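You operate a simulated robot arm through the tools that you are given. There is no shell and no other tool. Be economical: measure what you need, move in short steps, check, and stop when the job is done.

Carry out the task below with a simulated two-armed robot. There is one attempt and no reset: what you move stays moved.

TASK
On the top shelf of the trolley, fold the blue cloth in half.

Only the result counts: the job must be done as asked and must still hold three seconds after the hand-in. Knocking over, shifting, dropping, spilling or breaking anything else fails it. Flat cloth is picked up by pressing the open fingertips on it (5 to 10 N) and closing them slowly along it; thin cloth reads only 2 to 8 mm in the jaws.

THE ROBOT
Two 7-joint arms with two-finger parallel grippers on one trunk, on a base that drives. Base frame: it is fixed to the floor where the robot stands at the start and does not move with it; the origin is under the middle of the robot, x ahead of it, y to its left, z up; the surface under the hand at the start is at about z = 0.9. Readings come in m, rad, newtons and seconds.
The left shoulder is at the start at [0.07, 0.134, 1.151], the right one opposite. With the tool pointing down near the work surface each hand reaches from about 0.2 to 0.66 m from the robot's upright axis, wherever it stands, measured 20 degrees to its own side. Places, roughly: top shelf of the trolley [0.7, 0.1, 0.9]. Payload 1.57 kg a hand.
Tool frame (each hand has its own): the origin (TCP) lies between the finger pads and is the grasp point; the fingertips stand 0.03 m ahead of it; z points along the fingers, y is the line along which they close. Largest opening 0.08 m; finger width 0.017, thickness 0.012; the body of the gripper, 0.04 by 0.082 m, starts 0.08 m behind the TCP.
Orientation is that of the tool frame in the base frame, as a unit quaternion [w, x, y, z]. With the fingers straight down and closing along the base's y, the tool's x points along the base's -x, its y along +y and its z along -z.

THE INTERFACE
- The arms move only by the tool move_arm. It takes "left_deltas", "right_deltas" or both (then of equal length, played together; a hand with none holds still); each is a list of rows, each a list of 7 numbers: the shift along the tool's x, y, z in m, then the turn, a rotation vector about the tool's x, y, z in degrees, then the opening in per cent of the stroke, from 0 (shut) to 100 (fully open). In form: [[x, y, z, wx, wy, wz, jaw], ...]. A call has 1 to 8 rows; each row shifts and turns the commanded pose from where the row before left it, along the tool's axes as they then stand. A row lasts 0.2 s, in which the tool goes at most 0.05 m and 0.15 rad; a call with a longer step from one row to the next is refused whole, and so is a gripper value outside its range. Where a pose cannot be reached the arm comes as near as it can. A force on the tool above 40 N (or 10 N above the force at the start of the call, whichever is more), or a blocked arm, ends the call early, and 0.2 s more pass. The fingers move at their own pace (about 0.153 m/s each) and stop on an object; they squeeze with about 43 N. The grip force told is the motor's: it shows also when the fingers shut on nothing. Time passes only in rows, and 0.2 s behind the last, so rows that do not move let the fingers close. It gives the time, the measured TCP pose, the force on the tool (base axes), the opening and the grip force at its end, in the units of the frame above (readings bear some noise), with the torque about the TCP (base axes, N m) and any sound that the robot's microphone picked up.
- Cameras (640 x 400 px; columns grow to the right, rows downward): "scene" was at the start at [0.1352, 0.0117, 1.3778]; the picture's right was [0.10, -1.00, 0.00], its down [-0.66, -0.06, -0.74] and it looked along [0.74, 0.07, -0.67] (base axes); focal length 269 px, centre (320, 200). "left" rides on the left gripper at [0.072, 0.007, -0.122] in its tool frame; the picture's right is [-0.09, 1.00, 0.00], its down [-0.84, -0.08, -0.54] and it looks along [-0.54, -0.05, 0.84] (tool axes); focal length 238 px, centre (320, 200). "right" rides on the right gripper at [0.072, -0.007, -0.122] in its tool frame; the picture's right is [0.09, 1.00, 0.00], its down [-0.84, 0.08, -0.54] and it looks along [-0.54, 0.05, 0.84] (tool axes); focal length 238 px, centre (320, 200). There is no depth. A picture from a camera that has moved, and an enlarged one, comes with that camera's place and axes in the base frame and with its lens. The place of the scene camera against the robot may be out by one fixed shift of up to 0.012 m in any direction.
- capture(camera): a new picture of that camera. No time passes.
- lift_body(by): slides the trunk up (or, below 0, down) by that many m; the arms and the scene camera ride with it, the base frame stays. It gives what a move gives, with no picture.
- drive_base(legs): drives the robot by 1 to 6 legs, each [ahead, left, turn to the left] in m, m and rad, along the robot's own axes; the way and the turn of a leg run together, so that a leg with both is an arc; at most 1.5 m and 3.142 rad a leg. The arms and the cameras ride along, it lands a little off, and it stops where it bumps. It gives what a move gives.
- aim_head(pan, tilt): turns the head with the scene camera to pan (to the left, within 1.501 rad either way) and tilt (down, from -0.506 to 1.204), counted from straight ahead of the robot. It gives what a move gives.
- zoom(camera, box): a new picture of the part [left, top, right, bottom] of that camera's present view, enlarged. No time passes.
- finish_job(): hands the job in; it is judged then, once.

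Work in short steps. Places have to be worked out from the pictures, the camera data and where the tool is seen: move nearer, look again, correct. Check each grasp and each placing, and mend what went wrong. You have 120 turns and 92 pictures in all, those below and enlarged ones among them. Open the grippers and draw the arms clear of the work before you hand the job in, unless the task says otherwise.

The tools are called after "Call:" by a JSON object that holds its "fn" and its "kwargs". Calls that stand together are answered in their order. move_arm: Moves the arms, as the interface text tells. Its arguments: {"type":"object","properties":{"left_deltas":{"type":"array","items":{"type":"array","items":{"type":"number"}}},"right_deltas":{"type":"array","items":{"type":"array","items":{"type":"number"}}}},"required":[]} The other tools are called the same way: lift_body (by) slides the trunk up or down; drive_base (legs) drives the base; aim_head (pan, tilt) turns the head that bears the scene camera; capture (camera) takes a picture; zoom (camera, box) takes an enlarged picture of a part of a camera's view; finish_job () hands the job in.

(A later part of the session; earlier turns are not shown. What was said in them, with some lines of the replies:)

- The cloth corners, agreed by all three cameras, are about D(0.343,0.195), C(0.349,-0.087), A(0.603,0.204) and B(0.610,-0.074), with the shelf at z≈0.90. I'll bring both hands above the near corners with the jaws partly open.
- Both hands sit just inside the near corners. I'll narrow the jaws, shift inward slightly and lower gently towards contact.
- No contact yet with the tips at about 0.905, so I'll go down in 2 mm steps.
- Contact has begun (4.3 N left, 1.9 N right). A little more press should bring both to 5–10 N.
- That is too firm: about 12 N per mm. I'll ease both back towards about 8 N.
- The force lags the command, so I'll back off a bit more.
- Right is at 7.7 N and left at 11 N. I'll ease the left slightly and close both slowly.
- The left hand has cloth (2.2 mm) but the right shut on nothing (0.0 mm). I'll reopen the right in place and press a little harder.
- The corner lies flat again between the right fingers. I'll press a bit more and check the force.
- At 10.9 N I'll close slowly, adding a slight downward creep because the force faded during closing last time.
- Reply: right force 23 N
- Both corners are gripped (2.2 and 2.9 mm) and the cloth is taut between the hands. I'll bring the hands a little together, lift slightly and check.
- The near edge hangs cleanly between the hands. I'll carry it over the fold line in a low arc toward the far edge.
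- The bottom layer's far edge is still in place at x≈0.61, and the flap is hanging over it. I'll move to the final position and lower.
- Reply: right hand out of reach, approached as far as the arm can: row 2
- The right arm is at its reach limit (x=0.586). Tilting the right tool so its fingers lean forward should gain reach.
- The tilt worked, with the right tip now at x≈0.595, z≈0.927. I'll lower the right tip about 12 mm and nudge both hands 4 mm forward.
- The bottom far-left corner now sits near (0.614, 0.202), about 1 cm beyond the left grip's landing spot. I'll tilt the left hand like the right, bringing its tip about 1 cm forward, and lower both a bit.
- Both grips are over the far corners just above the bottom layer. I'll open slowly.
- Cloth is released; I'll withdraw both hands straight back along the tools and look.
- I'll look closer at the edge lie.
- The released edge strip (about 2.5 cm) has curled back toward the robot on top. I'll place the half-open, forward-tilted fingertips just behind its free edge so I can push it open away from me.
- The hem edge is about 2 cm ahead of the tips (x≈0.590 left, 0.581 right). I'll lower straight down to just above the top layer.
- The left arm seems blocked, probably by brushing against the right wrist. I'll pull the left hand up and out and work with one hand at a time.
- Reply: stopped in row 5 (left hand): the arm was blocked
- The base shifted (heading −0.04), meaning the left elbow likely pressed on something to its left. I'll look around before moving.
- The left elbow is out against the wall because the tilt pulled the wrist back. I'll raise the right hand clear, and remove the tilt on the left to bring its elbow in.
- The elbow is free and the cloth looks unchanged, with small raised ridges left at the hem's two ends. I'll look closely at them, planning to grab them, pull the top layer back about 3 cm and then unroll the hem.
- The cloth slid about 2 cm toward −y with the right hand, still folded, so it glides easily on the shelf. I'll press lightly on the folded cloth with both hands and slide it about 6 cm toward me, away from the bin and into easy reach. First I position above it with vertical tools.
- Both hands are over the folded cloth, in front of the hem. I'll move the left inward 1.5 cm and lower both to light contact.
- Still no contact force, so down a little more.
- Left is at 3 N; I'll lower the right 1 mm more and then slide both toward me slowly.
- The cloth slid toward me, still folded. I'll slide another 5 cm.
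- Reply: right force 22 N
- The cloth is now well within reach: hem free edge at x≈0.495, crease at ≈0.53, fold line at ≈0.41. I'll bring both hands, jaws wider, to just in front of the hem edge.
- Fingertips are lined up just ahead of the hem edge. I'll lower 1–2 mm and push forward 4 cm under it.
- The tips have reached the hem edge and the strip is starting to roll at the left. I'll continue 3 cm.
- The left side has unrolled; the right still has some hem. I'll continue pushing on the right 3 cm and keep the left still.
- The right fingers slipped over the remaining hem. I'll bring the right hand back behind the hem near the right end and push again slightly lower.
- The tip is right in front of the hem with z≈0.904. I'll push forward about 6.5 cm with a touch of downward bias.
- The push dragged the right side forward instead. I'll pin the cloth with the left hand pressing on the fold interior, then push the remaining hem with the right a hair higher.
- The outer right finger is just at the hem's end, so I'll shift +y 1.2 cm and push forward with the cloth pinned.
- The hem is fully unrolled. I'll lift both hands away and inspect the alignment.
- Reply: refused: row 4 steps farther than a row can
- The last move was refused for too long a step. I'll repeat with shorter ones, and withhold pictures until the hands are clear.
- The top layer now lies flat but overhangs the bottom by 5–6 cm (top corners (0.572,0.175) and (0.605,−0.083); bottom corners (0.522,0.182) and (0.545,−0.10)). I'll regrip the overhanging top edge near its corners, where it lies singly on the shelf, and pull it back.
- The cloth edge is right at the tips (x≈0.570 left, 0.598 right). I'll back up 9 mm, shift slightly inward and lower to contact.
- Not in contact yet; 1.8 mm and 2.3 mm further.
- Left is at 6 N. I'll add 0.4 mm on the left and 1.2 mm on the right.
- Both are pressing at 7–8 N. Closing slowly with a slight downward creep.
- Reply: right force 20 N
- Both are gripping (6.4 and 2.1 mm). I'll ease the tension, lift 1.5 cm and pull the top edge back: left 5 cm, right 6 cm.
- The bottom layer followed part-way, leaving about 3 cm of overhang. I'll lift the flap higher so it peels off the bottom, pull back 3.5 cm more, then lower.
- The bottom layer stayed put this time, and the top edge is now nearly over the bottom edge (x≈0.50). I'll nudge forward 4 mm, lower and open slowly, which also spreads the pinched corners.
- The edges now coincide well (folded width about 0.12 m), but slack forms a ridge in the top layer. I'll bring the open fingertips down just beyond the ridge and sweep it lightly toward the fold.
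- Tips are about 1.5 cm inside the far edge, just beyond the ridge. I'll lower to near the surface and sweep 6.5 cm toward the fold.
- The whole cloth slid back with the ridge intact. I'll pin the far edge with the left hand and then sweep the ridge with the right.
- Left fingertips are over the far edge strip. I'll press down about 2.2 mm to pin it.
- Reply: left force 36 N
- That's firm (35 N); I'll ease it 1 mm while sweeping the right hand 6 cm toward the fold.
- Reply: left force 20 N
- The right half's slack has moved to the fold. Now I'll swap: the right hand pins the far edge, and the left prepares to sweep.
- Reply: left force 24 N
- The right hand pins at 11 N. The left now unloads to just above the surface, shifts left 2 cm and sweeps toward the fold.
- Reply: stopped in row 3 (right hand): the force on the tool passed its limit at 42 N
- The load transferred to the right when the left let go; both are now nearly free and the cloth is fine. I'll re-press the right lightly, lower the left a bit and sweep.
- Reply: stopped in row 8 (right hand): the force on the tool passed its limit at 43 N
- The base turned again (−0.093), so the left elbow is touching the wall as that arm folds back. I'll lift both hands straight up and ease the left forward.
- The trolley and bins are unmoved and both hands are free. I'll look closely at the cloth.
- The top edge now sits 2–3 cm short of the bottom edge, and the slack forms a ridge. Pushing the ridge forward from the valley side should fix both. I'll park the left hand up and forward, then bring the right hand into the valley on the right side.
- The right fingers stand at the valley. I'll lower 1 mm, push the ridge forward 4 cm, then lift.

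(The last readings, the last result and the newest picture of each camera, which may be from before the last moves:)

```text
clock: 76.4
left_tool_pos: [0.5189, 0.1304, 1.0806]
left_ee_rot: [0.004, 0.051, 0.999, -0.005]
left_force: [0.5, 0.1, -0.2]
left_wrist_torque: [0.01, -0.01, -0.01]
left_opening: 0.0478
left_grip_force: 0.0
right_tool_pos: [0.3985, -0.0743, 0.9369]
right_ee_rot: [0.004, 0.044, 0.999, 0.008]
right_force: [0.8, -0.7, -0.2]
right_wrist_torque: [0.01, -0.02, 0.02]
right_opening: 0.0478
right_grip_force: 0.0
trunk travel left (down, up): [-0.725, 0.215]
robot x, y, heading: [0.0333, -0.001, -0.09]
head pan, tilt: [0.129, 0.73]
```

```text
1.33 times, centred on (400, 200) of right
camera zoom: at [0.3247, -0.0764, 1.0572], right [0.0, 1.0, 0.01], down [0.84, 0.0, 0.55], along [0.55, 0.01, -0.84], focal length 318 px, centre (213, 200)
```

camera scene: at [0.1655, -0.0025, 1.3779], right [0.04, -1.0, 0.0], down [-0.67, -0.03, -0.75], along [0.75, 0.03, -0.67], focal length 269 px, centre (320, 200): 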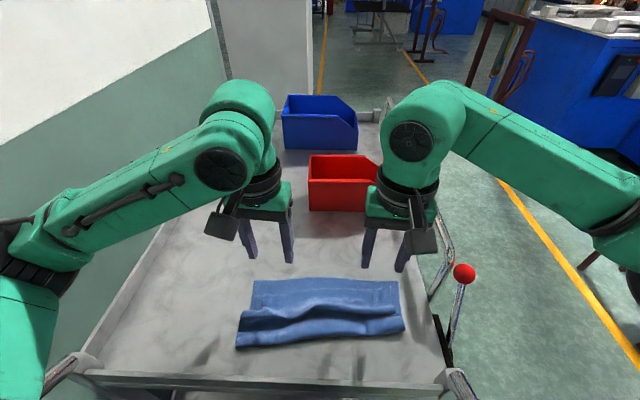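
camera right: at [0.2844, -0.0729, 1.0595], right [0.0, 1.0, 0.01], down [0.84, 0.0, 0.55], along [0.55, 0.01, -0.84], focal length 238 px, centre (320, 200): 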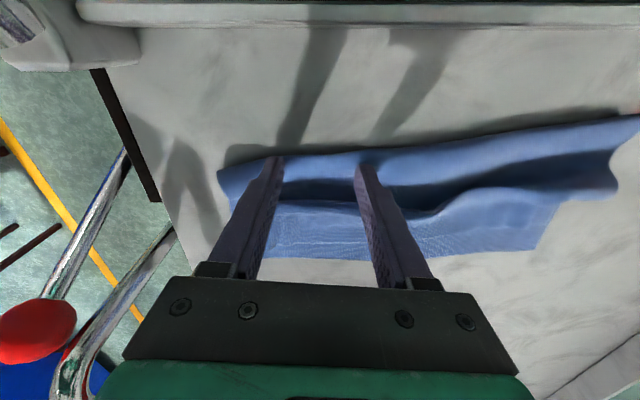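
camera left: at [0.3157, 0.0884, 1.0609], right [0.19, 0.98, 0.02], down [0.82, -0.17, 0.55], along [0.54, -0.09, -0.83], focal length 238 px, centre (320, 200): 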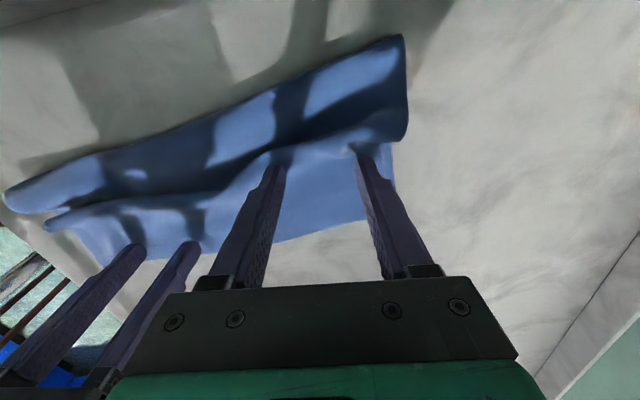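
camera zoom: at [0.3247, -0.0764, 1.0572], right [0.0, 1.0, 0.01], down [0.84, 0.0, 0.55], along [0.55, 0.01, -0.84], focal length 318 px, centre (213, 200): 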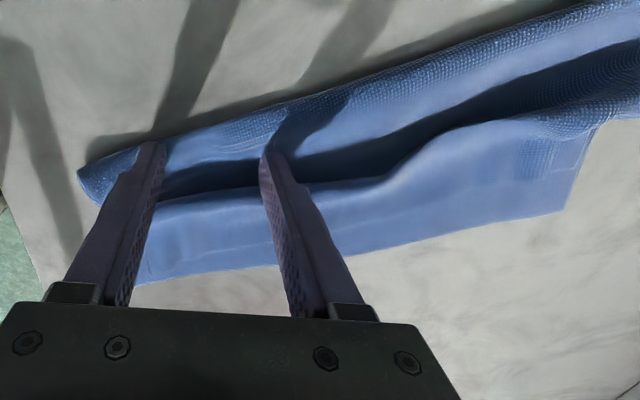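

The whole cloth slid and turned a little instead. I'll pin the exposed bottom strip near the far edge with the left fingertips (at about (0.448, 0.06)) before pushing again.

Call:
{"fn": "move_arm", "kwargs": {"left_deltas": [[0.0159, -0.0192, 0.0325, 0, 0, 0, 30], [0.0159, -0.0192, 0.0325, 0, 0, 0, 20], [0.0159, -0.0192, 0.0325, 0, 0, 0, 20], [0.0159, -0.0192, 0.0325, 0, 0, 0, 20], [0, 0, 0.012, 0, 0, 0, 20], [0, 0, 0.004, 0, 0, 0, 20], [0, 0, 0, 0, 0, 0, 20]]}}

Call:
{"fn": "capture", "kwargs": {"camera": "left"}}

```text
clock: 78.0
left_tool_pos: [0.45, 0.0588, 0.9348]
left_ee_rot: [0.005, 0.051, 0.999, -0.006]
left_force: [-1.0, 0.2, -0.4]
left_wrist_torque: [0.05, -0.01, 0.01]
left_opening: 0.0158
left_grip_force: 0.2
right_tool_pos: [0.3975, -0.073, 0.9378]
right_ee_rot: [0.004, 0.044, 0.999, 0.008]
right_force: [-0.1, 0.1, -0.2]
right_wrist_torque: [-0.01, -0.03, -0.04]
right_opening: 0.0481
right_grip_force: 0.1
trunk travel left (down, up): [-0.725, 0.215]
robot x, y, heading: [0.0307, -0.0079, -0.096]
head pan, tilt: [0.129, 0.73]
```

```text
3 pictures are left
camera left: at [0.3785, 0.0739, 1.0554], right [0.19, 0.98, -0.01], down [0.82, -0.15, 0.55], along [0.54, -0.11, -0.83], focal length 238 px, centre (320, 200)
```

left: 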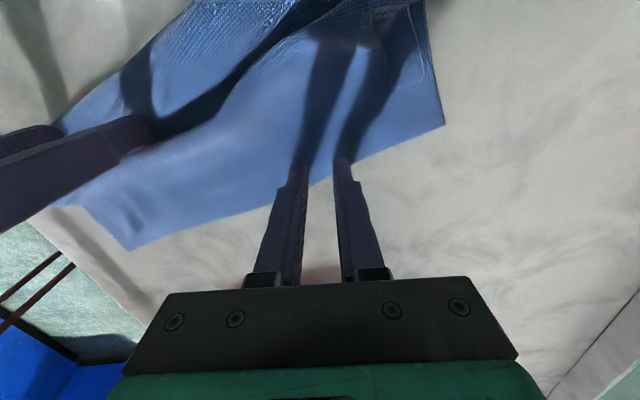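

The left tips are on the bottom strip at the far edge. I'll press gently.

Call:
{"fn": "move_arm", "kwargs": {"left_deltas": [[0, 0, 0.0015, 0, 0, 0, 20], [0, 0, 0.0012, 0, 0, 0, 20], [0, 0, 0, 0, 0, 0, 20], [0, 0, 0, 0, 0, 0, 20]]}}

```text
clock: 79.0
left_tool_pos: [0.4507, 0.0592, 0.9322]
left_ee_rot: [0.006, 0.05, 0.999, -0.005]
left_force: [0.2, -0.3, 0.9]
left_wrist_torque: [0.0, 0.01, -0.03]
left_opening: 0.016
left_grip_force: 0.1
right_tool_pos: [0.3979, -0.0734, 0.9375]
right_ee_rot: [0.004, 0.043, 0.999, 0.008]
right_force: [-0.4, 0.4, -0.6]
right_wrist_torque: [-0.05, -0.01, 0.02]
right_opening: 0.0478
right_grip_force: 0.1
trunk travel left (down, up): [-0.725, 0.215]
robot x, y, heading: [0.0291, -0.0052, -0.097]
head pan, tilt: [0.129, 0.73]
```

Contact is just starting at single-layer height. I'll press 1.2 mm more and then push the ridge forward 2.5 cm with the right.

Call:
{"fn": "move_arm", "kwargs": {"left_deltas": [[0, 0, 0.0012, 0, 0, 0, 20], [0, 0, 0, 0, 0, 0, 20], [0, 0, 0, 0, 0, 0, 20], [0, 0, 0, 0, 0, 0, 20], [0, 0, 0, 0, 0, 0, 20], [0, 0, 0, 0, 0, 0, 20], [0, 0, 0, 0, 0, 0, 20]], "right_deltas": [[0, 0, 0, 0, 0, 0, 60], [0, 0, 0, 0, 0, 0, 60], [-0.007, 0, 0, 0, 0, 0, 60], [-0.007, 0, 0, 0, 0, 0, 60], [-0.007, 0, 0, 0, 0, 0, 60], [-0.006, 0, 0, 0, 0, 0, 60], [0, 0, 0, 0, 0, 0, 60]]}}

Call:
{"fn": "zoom", "kwargs": {"camera": "right", "box": [160, 60, 640, 340]}}

```text
clock: 80.6
left_tool_pos: [0.4499, 0.0574, 0.9311]
left_ee_rot: [0.007, 0.051, 0.999, -0.006]
left_force: [2.8, 0.0, 12.1]
left_wrist_torque: [0.23, -0.05, -0.03]
left_opening: 0.0164
left_grip_force: 0.7
right_tool_pos: [0.4249, -0.0754, 0.9382]
right_ee_rot: [0.005, 0.045, 0.999, 0.007]
right_force: [-0.6, 0.2, -0.5]
right_wrist_torque: [-0.01, -0.05, 0.0]
right_opening: 0.0481
right_grip_force: 0.0
trunk travel left (down, up): [-0.725, 0.215]
robot x, y, heading: [0.0291, -0.0053, -0.092]
head pan, tilt: [0.129, 0.73]
```

```text
1.33 times, centred on (400, 200) of right
camera zoom: at [0.3507, -0.0789, 1.0581], right [0.0, 1.0, 0.01], down [0.84, 0.0, 0.55], along [0.55, 0.01, -0.84], focal length 318 px, centre (213, 200)
```

zoom: 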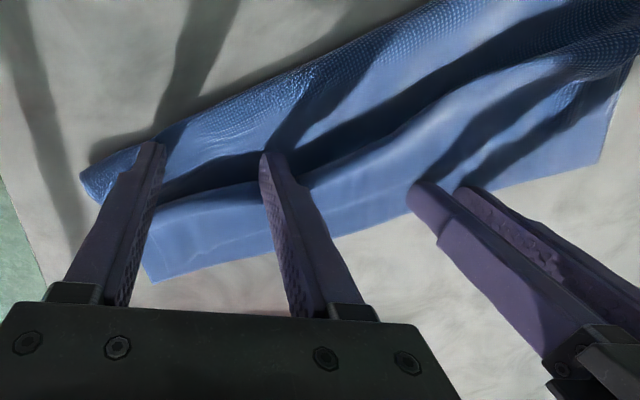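

Pushing only turned the cloth about the pin. A better plan is to pinch the top layer near its far corners and carry it about 2–3 cm outward while lifted. I'll raise both hands and take one look to locate the edges.

Call:
{"fn": "move_arm", "kwargs": {"left_deltas": [[0, 0, -0.015, 0, 0, 0, 20], [-0.02, 0.01, -0.035, 0, 0, 0, 32], [-0.035, 0.02, -0.025, 0, 0, 0, 32], [-0.035, 0.02, -0.02, 0, 0, 0, 32]], "right_deltas": [[0, 0, -0.02, 0, 0, 0, 60], [-0.01, -0.02, -0.035, 0, 0, 0, 32], [-0.03, -0.025, -0.025, 0, 0, 0, 32], [-0.03, -0.025, -0.02, 0, 0, 0, 32]]}}

Call:
{"fn": "zoom", "kwargs": {"camera": "scene", "box": [210, 230, 430, 367]}}

```text
clock: 81.6
left_tool_pos: [0.5452, 0.0997, 1.0257]
left_ee_rot: [0.004, 0.05, 0.999, -0.005]
left_force: [-0.1, -0.8, 0.3]
left_wrist_torque: [0.02, 0.01, -0.01]
left_opening: 0.0256
left_grip_force: 0.0
right_tool_pos: [0.4889, -0.1546, 1.0362]
right_ee_rot: [0.003, 0.044, 0.999, 0.008]
right_force: [-0.2, -1.0, 0.5]
right_wrist_torque: [0.03, 0.02, -0.02]
right_opening: 0.0256
right_grip_force: 0.0
trunk travel left (down, up): [-0.725, 0.215]
robot x, y, heading: [0.0304, -0.0054, -0.093]
head pan, tilt: [0.129, 0.73]
```

```text
2.91 times, centred on (320, 298) of scene
camera zoom: at [0.1672, -0.004, 1.3777], right [0.04, -1.0, 0.0], down [-0.67, -0.03, -0.74], along [0.74, 0.03, -0.67], focal length 783 px, centre (320, -86)
```

zoom: 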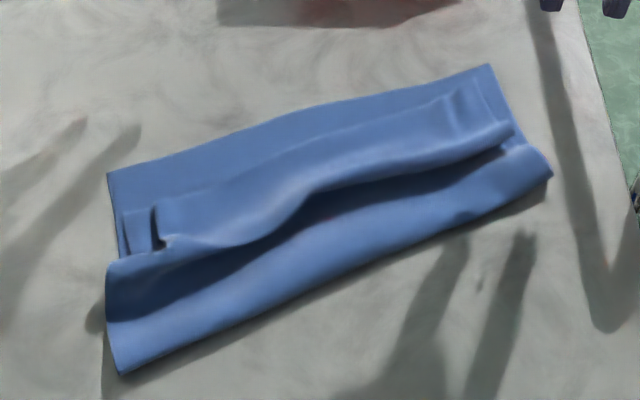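

The top edge is 3.4 cm short at the left, 1.6 cm at the right. To give the left elbow room I'll back the base off 6 cm with the hands raised.

Call:
{"fn": "drive_base", "kwargs": {"legs": [[-0.06, 0, 0]]}}

```text
clock: 82.5
left_tool_pos: [0.4868, 0.1057, 1.0242]
left_ee_rot: [0.003, 0.05, 0.999, -0.005]
left_force: [1.3, 0.1, 0.3]
left_wrist_torque: [-0.02, 0.03, -0.01]
left_opening: 0.0256
left_grip_force: 0.0
right_tool_pos: [0.4308, -0.1494, 1.036]
right_ee_rot: [0.002, 0.043, 0.999, 0.007]
right_force: [-0.1, -0.8, 0.0]
right_wrist_torque: [0.01, 0.01, -0.02]
right_opening: 0.0255
right_grip_force: 0.0
trunk travel left (down, up): [-0.725, 0.215]
robot x, y, heading: [-0.0317, -0.002, -0.095]
head pan, tilt: [0.129, 0.73]
```

The base is back 6 cm with heading unchanged. I'll position both hands over the small pinch ridges near the top-layer corners, yawed about 25° to match the cloth.

Call:
{"fn": "move_arm", "kwargs": {"left_deltas": [[0.031, -0.0055, 0.01, 0, 0, 0, 36], [0.031, -0.0055, 0.01, 0, 0, 0, 36], [0.031, -0.0055, 0.01, 0, 0, 0, 36], [0, 0, 0, 0, 0, -7, 36], [0, 0, 0.01, 0, 0, -7, 36], [0, 0, 0.02, 0, 0, -6, 36], [0, 0, 0.02, 0, 0, -5, 36], [0, 0, 0, 0, 0, 0, 36]], "right_deltas": [[-0.0145, 0.0226, 0.01, 0, 0, 0, 36], [-0.0145, 0.0226, 0.01, 0, 0, 0, 36], [-0.0145, 0.0226, 0.01, 0, 0, 0, 36], [0, 0, 0, 0, 0, -7, 36], [0, 0, 0.02, 0, 0, -7, 36], [0, 0, 0.02, 0, 0, -6, 36], [0, 0, 0.02, 0, 0, -5, 36], [0, 0, 0, 0, 0, 0, 36]]}}

```text
clock: 84.3
left_tool_pos: [0.3915, 0.0982, 0.9443]
left_ee_rot: [0.003, -0.168, 0.986, -0.006]
left_force: [-0.4, 0.1, 0.9]
left_wrist_torque: [0.01, 0.01, -0.01]
left_opening: 0.0289
left_grip_force: 0.0
right_tool_pos: [0.4792, -0.0836, 0.9486]
right_ee_rot: [0.005, -0.173, 0.985, 0.006]
right_force: [-0.3, 0.4, 0.3]
right_wrist_torque: [0.01, 0.03, 0.0]
right_opening: 0.0289
right_grip_force: 0.0
trunk travel left (down, up): [-0.725, 0.215]
robot x, y, heading: [-0.036, 0.0025, -0.092]
head pan, tilt: [0.129, 0.73]
```

Positions are right and the heading held steady. Lowering to contact.

Call:
{"fn": "move_arm", "kwargs": {"left_deltas": [[0, 0, 0.006, 0, 0, 0, 36], [0, 0, 0.004, 0, 0, 0, 36], [0, 0, 0.001, 0, 0, 0, 36], [0, 0, 0, 0, 0, 0, 36]], "right_deltas": [[0, 0, 0.009, 0, 0, 0, 36], [0, 0, 0.005, 0, 0, 0, 36], [0, 0, 0.001, 0, 0, 0, 36], [0, 0, 0, 0, 0, 0, 36]]}}

```text
clock: 85.3
left_tool_pos: [0.4006, 0.1024, 0.9413]
left_ee_rot: [0.011, -0.173, 0.985, -0.004]
left_force: [0.3, -0.1, -0.1]
left_wrist_torque: [0.0, -0.01, 0.03]
left_opening: 0.0288
left_grip_force: 0.0
right_tool_pos: [0.4814, -0.0844, 0.9333]
right_ee_rot: [0.003, -0.173, 0.985, 0.007]
right_force: [0.0, -0.4, 0.5]
right_wrist_torque: [0.0, 0.03, -0.01]
right_opening: 0.029
right_grip_force: 0.0
trunk travel left (down, up): [-0.725, 0.215]
robot x, y, heading: [-0.0318, -0.0015, -0.09]
head pan, tilt: [0.129, 0.73]
```

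The left hand stayed 7 mm high without tool force, so its arm is touching something; the yaw probably moved the elbow out. I'll raise it, undo its yaw, and approach again.

Call:
{"fn": "move_arm", "kwargs": {"left_deltas": [[0, 0, -0.02, 0, 0, 0, 36], [0, 0, 0, 0, 0, 7, 36], [0, 0, 0, 0, 0, 7, 36], [0, 0, 0, 0, 0, 7, 36], [0, 0, 0, 0, 0, 7, 36], [0, 0, 0.01, 0, 0, 0, 36], [0, 0, 0.01, 0, 0, 0, 36], [0, 0, 0, 0, 0, 0, 36]]}}

```text
clock: 87.1
left_tool_pos: [0.402, 0.1067, 0.9492]
left_ee_rot: [0.016, 0.072, 0.997, 0.002]
left_force: [0.0, -0.4, -0.5]
left_wrist_torque: [0.0, -0.02, 0.03]
left_opening: 0.0291
left_grip_force: 0.1
right_tool_pos: [0.48, -0.0843, 0.9391]
right_ee_rot: [0.005, -0.169, 0.986, 0.007]
right_force: [-1.6, -0.5, -0.1]
right_wrist_torque: [0.07, -0.09, 0.0]
right_opening: 0.0286
right_grip_force: 0.1
trunk travel left (down, up): [-0.725, 0.215]
robot x, y, heading: [-0.0293, 0.0072, -0.104]
head pan, tilt: [0.129, 0.73]
```

The left arm is still obstructed. I'll raise both hands, then raise the trunk 10 cm so the elbow sits higher with the arm straighter.

Call:
{"fn": "move_arm", "kwargs": {"left_deltas": [[-0.005, 0, -0.02, 0, 0, 0, 36], [-0.005, 0, -0.03, 0, 0, 0, 36]], "right_deltas": [[0, 0, -0.02, 0, 0, 0, 36], [0, 0, -0.03, 0, 0, 0, 36]]}}

Call:
{"fn": "lift_body", "kwargs": {"by": 0.1}}

```text
clock: 87.7
left_tool_pos: [0.3991, 0.084, 0.9799]
left_ee_rot: [0.002, 0.076, 0.997, -0.004]
left_force: [0.3, -1.9, -0.6]
left_wrist_torque: [0.08, 0.02, 0.02]
left_opening: 0.0289
left_grip_force: 0.0
right_tool_pos: [0.4773, -0.0938, 0.9767]
right_ee_rot: [0.005, -0.174, 0.985, 0.01]
right_force: [0.1, -0.7, 0.0]
right_wrist_torque: [0.1, 0.05, 0.01]
right_opening: 0.0287
right_grip_force: 0.0
trunk travel left (down, up): [-0.725, 0.215]
robot x, y, heading: [-0.0289, -0.002, -0.087]
head pan, tilt: [0.129, 0.73]
```

```text
clock: 89.1
left_tool_pos: [0.4011, 0.0955, 1.0849]
left_ee_rot: [0.004, 0.076, 0.997, -0.006]
left_force: [-0.2, -0.1, -0.9]
left_wrist_torque: [-0.02, 0.0, 0.0]
left_opening: 0.0291
left_grip_force: 0.0
right_tool_pos: [0.4789, -0.083, 1.0815]
right_ee_rot: [0.004, -0.173, 0.985, 0.006]
right_force: [-0.7, 0.4, -0.5]
right_wrist_torque: [0.0, 0.02, -0.03]
right_opening: 0.0288
right_grip_force: 0.1
trunk travel left (down, up): [-0.825, 0.115]
robot x, y, heading: [-0.029, -0.0002, -0.093]
head pan, tilt: [0.129, 0.73]
```

Trunk is up, poses fine. Lowering both hands again to z≈0.94.

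Call:
{"fn": "move_arm", "kwargs": {"left_deltas": [[0.004, 0.001, 0.035, 0, 0, 0, 36], [0.004, 0.001, 0.035, 0, 0, 0, 36], [0, 0, 0.035, 0, 0, 0, 36], [0, 0, 0.03, 0, 0, 0, 36], [0, 0, 0.008, 0, 0, 0, 36], [0, 0, 0, 0, 0, 0, 36]], "right_deltas": [[0, 0, 0.035, 0, 0, 0, 36], [0, 0, 0.035, 0, 0, 0, 36], [0, 0, 0.035, 0, 0, 0, 36], [0, 0, 0.03, 0, 0, 0, 36], [0, 0, 0.006, 0, 0, 0, 36], [0, 0, 0, 0, 0, 0, 36]]}}

```text
clock: 90.5
left_tool_pos: [0.3945, 0.098, 0.9412]
left_ee_rot: [0.005, 0.076, 0.997, -0.005]
left_force: [-0.8, 0.1, 0.3]
left_wrist_torque: [-0.02, 0.01, 0.01]
left_opening: 0.0287
left_grip_force: 0.0
right_tool_pos: [0.4789, -0.0811, 0.9424]
right_ee_rot: [0.004, -0.174, 0.985, 0.006]
right_force: [-0.5, 0.4, -0.9]
right_wrist_torque: [0.01, -0.01, 0.0]
right_opening: 0.0289
right_grip_force: 0.1
trunk travel left (down, up): [-0.825, 0.115]
robot x, y, heading: [-0.0298, -0.0009, -0.09]
head pan, tilt: [0.129, 0.73]
```

Unobstructed now. I'll continue down to light contact.

Call:
{"fn": "move_arm", "kwargs": {"left_deltas": [[0, 0, 0.004, 0, 0, 0, 36], [0, 0, 0.003, 0, 0, 0, 36], [0, 0, 0.001, 0, 0, 0, 36], [0, 0, 0, 0, 0, 0, 36]], "right_deltas": [[0, 0, 0.004, 0, 0, 0, 36], [0, 0, 0.004, 0, 0, 0, 36], [0, 0, 0.001, 0, 0, 0, 36], [0, 0, 0, 0, 0, 0, 36]]}}

```text
clock: 91.5
left_tool_pos: [0.3946, 0.098, 0.9343]
left_ee_rot: [0.005, 0.076, 0.997, -0.006]
left_force: [-0.6, 0.0, 0.8]
left_wrist_torque: [-0.01, -0.02, -0.02]
left_opening: 0.029
left_grip_force: 0.0
right_tool_pos: [0.4795, -0.0807, 0.9327]
right_ee_rot: [0.005, -0.173, 0.985, 0.007]
right_force: [0.4, 0.5, 1.2]
right_wrist_torque: [-0.03, 0.0, 0.04]
right_opening: 0.0288
right_grip_force: 0.1
trunk travel left (down, up): [-0.825, 0.115]
robot x, y, heading: [-0.0264, -0.0048, -0.091]
head pan, tilt: [0.129, 0.73]
```

Just at contact. A touch more press, then close slowly so only the top layer buckles into the jaws.

Call:
{"fn": "move_arm", "kwargs": {"left_deltas": [[0, 0, 0.001, 0, 0, 0, 36], [0, 0, 0, 0, 0, 0, 36], [0, 0, 0, 0, 0, 0, 36]], "right_deltas": [[0, 0, 0.0004, 0, 0, 0, 36], [0, 0, 0, 0, 0, 0, 36], [0, 0, 0, 0, 0, 0, 36]]}}

```text
clock: 92.3
left_tool_pos: [0.3946, 0.0979, 0.9329]
left_ee_rot: [0.005, 0.076, 0.997, -0.006]
left_force: [-0.1, 0.7, 1.5]
left_wrist_torque: [0.03, 0.01, 0.0]
left_opening: 0.0288
left_grip_force: 0.0
right_tool_pos: [0.4805, -0.0822, 0.9342]
right_ee_rot: [0.005, -0.174, 0.985, 0.007]
right_force: [0.0, 0.6, 0.3]
right_wrist_torque: [-0.04, -0.03, 0.02]
right_opening: 0.029
right_grip_force: 0.3
trunk travel left (down, up): [-0.825, 0.115]
robot x, y, heading: [-0.0282, -0.0022, -0.087]
head pan, tilt: [0.129, 0.73]
```

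Call:
{"fn": "move_arm", "kwargs": {"left_deltas": [[0, 0, 0.0006, 0, 0, 0, 36], [0, 0, 0, 0, 0, 0, 36], [0, 0, 0, 0, 0, 0, 36]], "right_deltas": [[0, 0, 0.0008, 0, 0, 0, 36], [0, 0, 0, 0, 0, 0, 36], [0, 0, 0, 0, 0, 0, 36]]}}

```text
clock: 93.1
left_tool_pos: [0.393, 0.0988, 0.9332]
left_ee_rot: [0.005, 0.076, 0.997, -0.006]
left_force: [0.9, 0.9, 5.3]
left_wrist_torque: [0.11, -0.04, -0.04]
left_opening: 0.0289
left_grip_force: 0.1
right_tool_pos: [0.4789, -0.0817, 0.9318]
right_ee_rot: [0.006, -0.174, 0.985, 0.006]
right_force: [0.6, 0.3, 4.7]
right_wrist_torque: [-0.07, -0.07, 0.01]
right_opening: 0.029
right_grip_force: 0.2
trunk travel left (down, up): [-0.825, 0.115]
robot x, y, heading: [-0.0276, 0.0019, -0.095]
head pan, tilt: [0.129, 0.73]
```

Both are at about 5 N, so I'll close slowly.

Call:
{"fn": "move_arm", "kwargs": {"left_deltas": [[0, 0, 0, 0, 0, 0, 31], [0, 0, 0, 0, 0, 0, 26], [0, 0, 0.0001, 0, 0, 0, 21], [0, 0, 0.0001, 0, 0, 0, 16], [0, 0, 0, 0, 0, 0, 11], [0, 0, 0, 0, 0, 0, 6], [0, 0, 0, 0, 0, 0, 3], [0, 0, 0, 0, 0, 0, 0]], "right_deltas": [[0, 0, 0, 0, 0, 0, 31], [0, 0, 0, 0, 0, 0, 26], [0, 0, 0.0001, 0, 0, 0, 21], [0, 0, 0.0001, 0, 0, 0, 16], [0, 0, 0, 0, 0, 0, 11], [0, 0, 0, 0, 0, 0, 6], [0, 0, 0, 0, 0, 0, 3], [0, 0, 0, 0, 0, 0, 0]]}}

```text
clock: 94.9
left_tool_pos: [0.3926, 0.0964, 0.9324]
left_ee_rot: [0.006, 0.077, 0.997, -0.006]
left_force: [2.3, -5.2, 6.9]
left_wrist_torque: [-0.08, -0.03, -0.01]
left_opening: 0.0027
left_grip_force: 23.7
right_tool_pos: [0.4782, -0.0807, 0.9324]
right_ee_rot: [0.006, -0.174, 0.985, 0.007]
right_force: [-2.1, 4.4, 3.1]
right_wrist_torque: [0.13, 0.08, -0.07]
right_opening: 0.0023
right_grip_force: 23.7
trunk travel left (down, up): [-0.825, 0.115]
robot x, y, heading: [-0.0297, 0.0025, -0.089]
head pan, tilt: [0.129, 0.73]
```

Both pinched a single layer (2.7 and 2.3 mm). I'll lift 3 cm, carry the top edge outward (left 3.1 cm, right 1.7 cm) and lower.

Call:
{"fn": "move_arm", "kwargs": {"left_deltas": [[0, -0.002, -0.01, 0, 0, 0, 0], [0, 0, -0.02, 0, 0, 0, 0], [-0.01, 0.0045, 0, 0, 0, 0, 0], [-0.01, 0.0045, 0, 0, 0, 0, 0], [-0.0096, 0.0045, 0, 0, 0, 0, 0], [0, 0, 0.012, 0, 0, 0, 0], [0, 0, 0.012, 0, 0, 0, 0], [0, 0, 0, 0, 0, 0, 0]], "right_deltas": [[0, 0.002, -0.01, 0, 0, 0, 0], [0, 0, -0.02, 0, 0, 0, 0], [-0.006, -0.0005, 0, 0, 0, 0, 0], [-0.006, -0.0005, 0, 0, 0, 0, 0], [-0.005, 0, 0, 0, 0, 0, 0], [0, 0, 0.012, 0, 0, 0, 0], [0, 0, 0.012, 0, 0, 0, 0], [0, 0, 0, 0, 0, 0, 0]]}}

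```text
clock: 96.7
left_tool_pos: [0.425, 0.1044, 0.9376]
left_ee_rot: [0.005, 0.075, 0.997, -0.006]
left_force: [0.0, -0.3, 0.7]
left_wrist_torque: [0.01, -0.01, 0.0]
left_opening: 0.0026
left_grip_force: 23.7
right_tool_pos: [0.4944, -0.0735, 0.9382]
right_ee_rot: [0.005, -0.174, 0.985, 0.005]
right_force: [-0.7, 1.0, 0.7]
right_wrist_torque: [0.04, 0.01, -0.05]
right_opening: 0.0021
right_grip_force: 23.8
trunk travel left (down, up): [-0.825, 0.115]
robot x, y, heading: [-0.0349, -0.0011, -0.093]
head pan, tilt: [0.129, 0.73]
```

Both corners are at target, still gripped, just above the bottom layer. I'll open slowly, then lift straight up.

Call:
{"fn": "move_arm", "kwargs": {"left_deltas": [[0, 0, 0.001, 0, 0, 0, 5], [0, 0, 0, 0, 0, 0, 11], [0, 0, 0, 0, 0, 0, 17], [0, 0, 0, 0, 0, 0, 23], [0, 0, 0, 0, 0, 0, 29], [0, 0, 0, 0, 0, 0, 29]], "right_deltas": [[0, 0, 0.001, 0, 0, 0, 5], [0, 0, 0, 0, 0, 0, 11], [0, 0, 0, 0, 0, 0, 17], [0, 0, 0, 0, 0, 0, 23], [0, 0, 0, 0, 0, 0, 29], [0, 0, 0, 0, 0, 0, 29]]}}

Call:
{"fn": "move_arm", "kwargs": {"left_deltas": [[0, 0, -0.01, 0, 0, 0, 29], [0, 0, -0.03, 0, 0, 0, 29], [0, 0, -0.045, 0, 0, 0, 29], [-0.03, 0.01, -0.03, 0, 0, 0, 29], [-0.03, 0.01, -0.02, 0, 0, 0, 29]], "right_deltas": [[0, 0, -0.01, 0, 0, 0, 29], [0, 0, -0.03, 0, 0, 0, 29], [0, 0, -0.045, 0, 0, 0, 29], [0, -0.03, -0.03, 0, 0, 0, 29], [0, -0.035, -0.02, 0, 0, 0, 29]]}}

Call:
{"fn": "capture", "kwargs": {"camera": "scene"}}

```text
clock: 98.1
left_tool_pos: [0.4244, 0.1045, 0.936]
left_ee_rot: [0.005, 0.075, 0.997, -0.007]
left_force: [0.1, 0.6, 0.2]
left_wrist_torque: [-0.01, 0.0, -0.01]
left_opening: 0.0231
left_grip_force: 0.1
right_tool_pos: [0.4938, -0.0737, 0.9364]
right_ee_rot: [0.005, -0.174, 0.985, 0.007]
right_force: [-0.2, 0.4, 0.7]
right_wrist_torque: [0.0, 0.0, -0.01]
right_opening: 0.0231
right_grip_force: 0.0
trunk travel left (down, up): [-0.825, 0.115]
robot x, y, heading: [-0.0262, 0.0002, -0.092]
head pan, tilt: [0.129, 0.73]
```

```text
clock: 99.3
left_tool_pos: [0.4885, 0.117, 1.0717]
left_ee_rot: [0.003, 0.076, 0.997, -0.006]
left_force: [0.1, 0.1, 0.7]
left_wrist_torque: [0.01, 0.03, -0.02]
left_opening: 0.0235
left_grip_force: 0.2
right_tool_pos: [0.5073, -0.1129, 1.0556]
right_ee_rot: [0.005, -0.173, 0.985, 0.006]
right_force: [-0.1, 0.7, -0.5]
right_wrist_torque: [0.02, -0.02, 0.0]
right_opening: 0.023
right_grip_force: 0.0
right hand out of reach, approached as far as the arm can: row 5
trunk travel left (down, up): [-0.825, 0.115]
robot x, y, heading: [-0.0291, -0.003, -0.089]
head pan, tilt: [0.129, 0.73]
```

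```text
0 pictures are left
camera scene: at [0.1077, 0.0011, 1.4777], right [0.04, -1.0, 0.0], down [-0.67, -0.03, -0.74], along [0.74, 0.03, -0.67], focal length 269 px, centre (320, 200)
```

scene: 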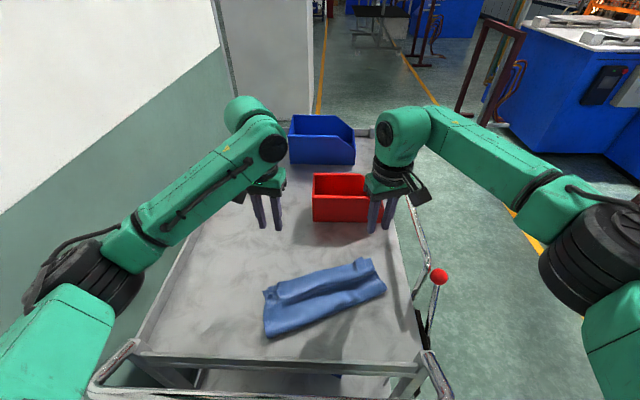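

The cloth lies folded double with its far edges about together. Both hands are open and clear above the shelf, and the bins look unmoved, so I'm handing the job in.

Call:
{"fn": "finish_job", "kwargs": {}}

```text
The job is handed in.
```

I folded the blue cloth in half on the top shelf and handed it in, but the fold isn't perfectly neat. The edges line up only roughly, a slight hump remains in the top layer, and the cloth ended up turned and nearer the robot than where it started.

I had no pictures left to check it up close, so the final alignment is judged from one wide view. Twice the left elbow seemed to press against the wall, which turned the robot's base slightly. I saw no sign that the trolley or bins had moved.
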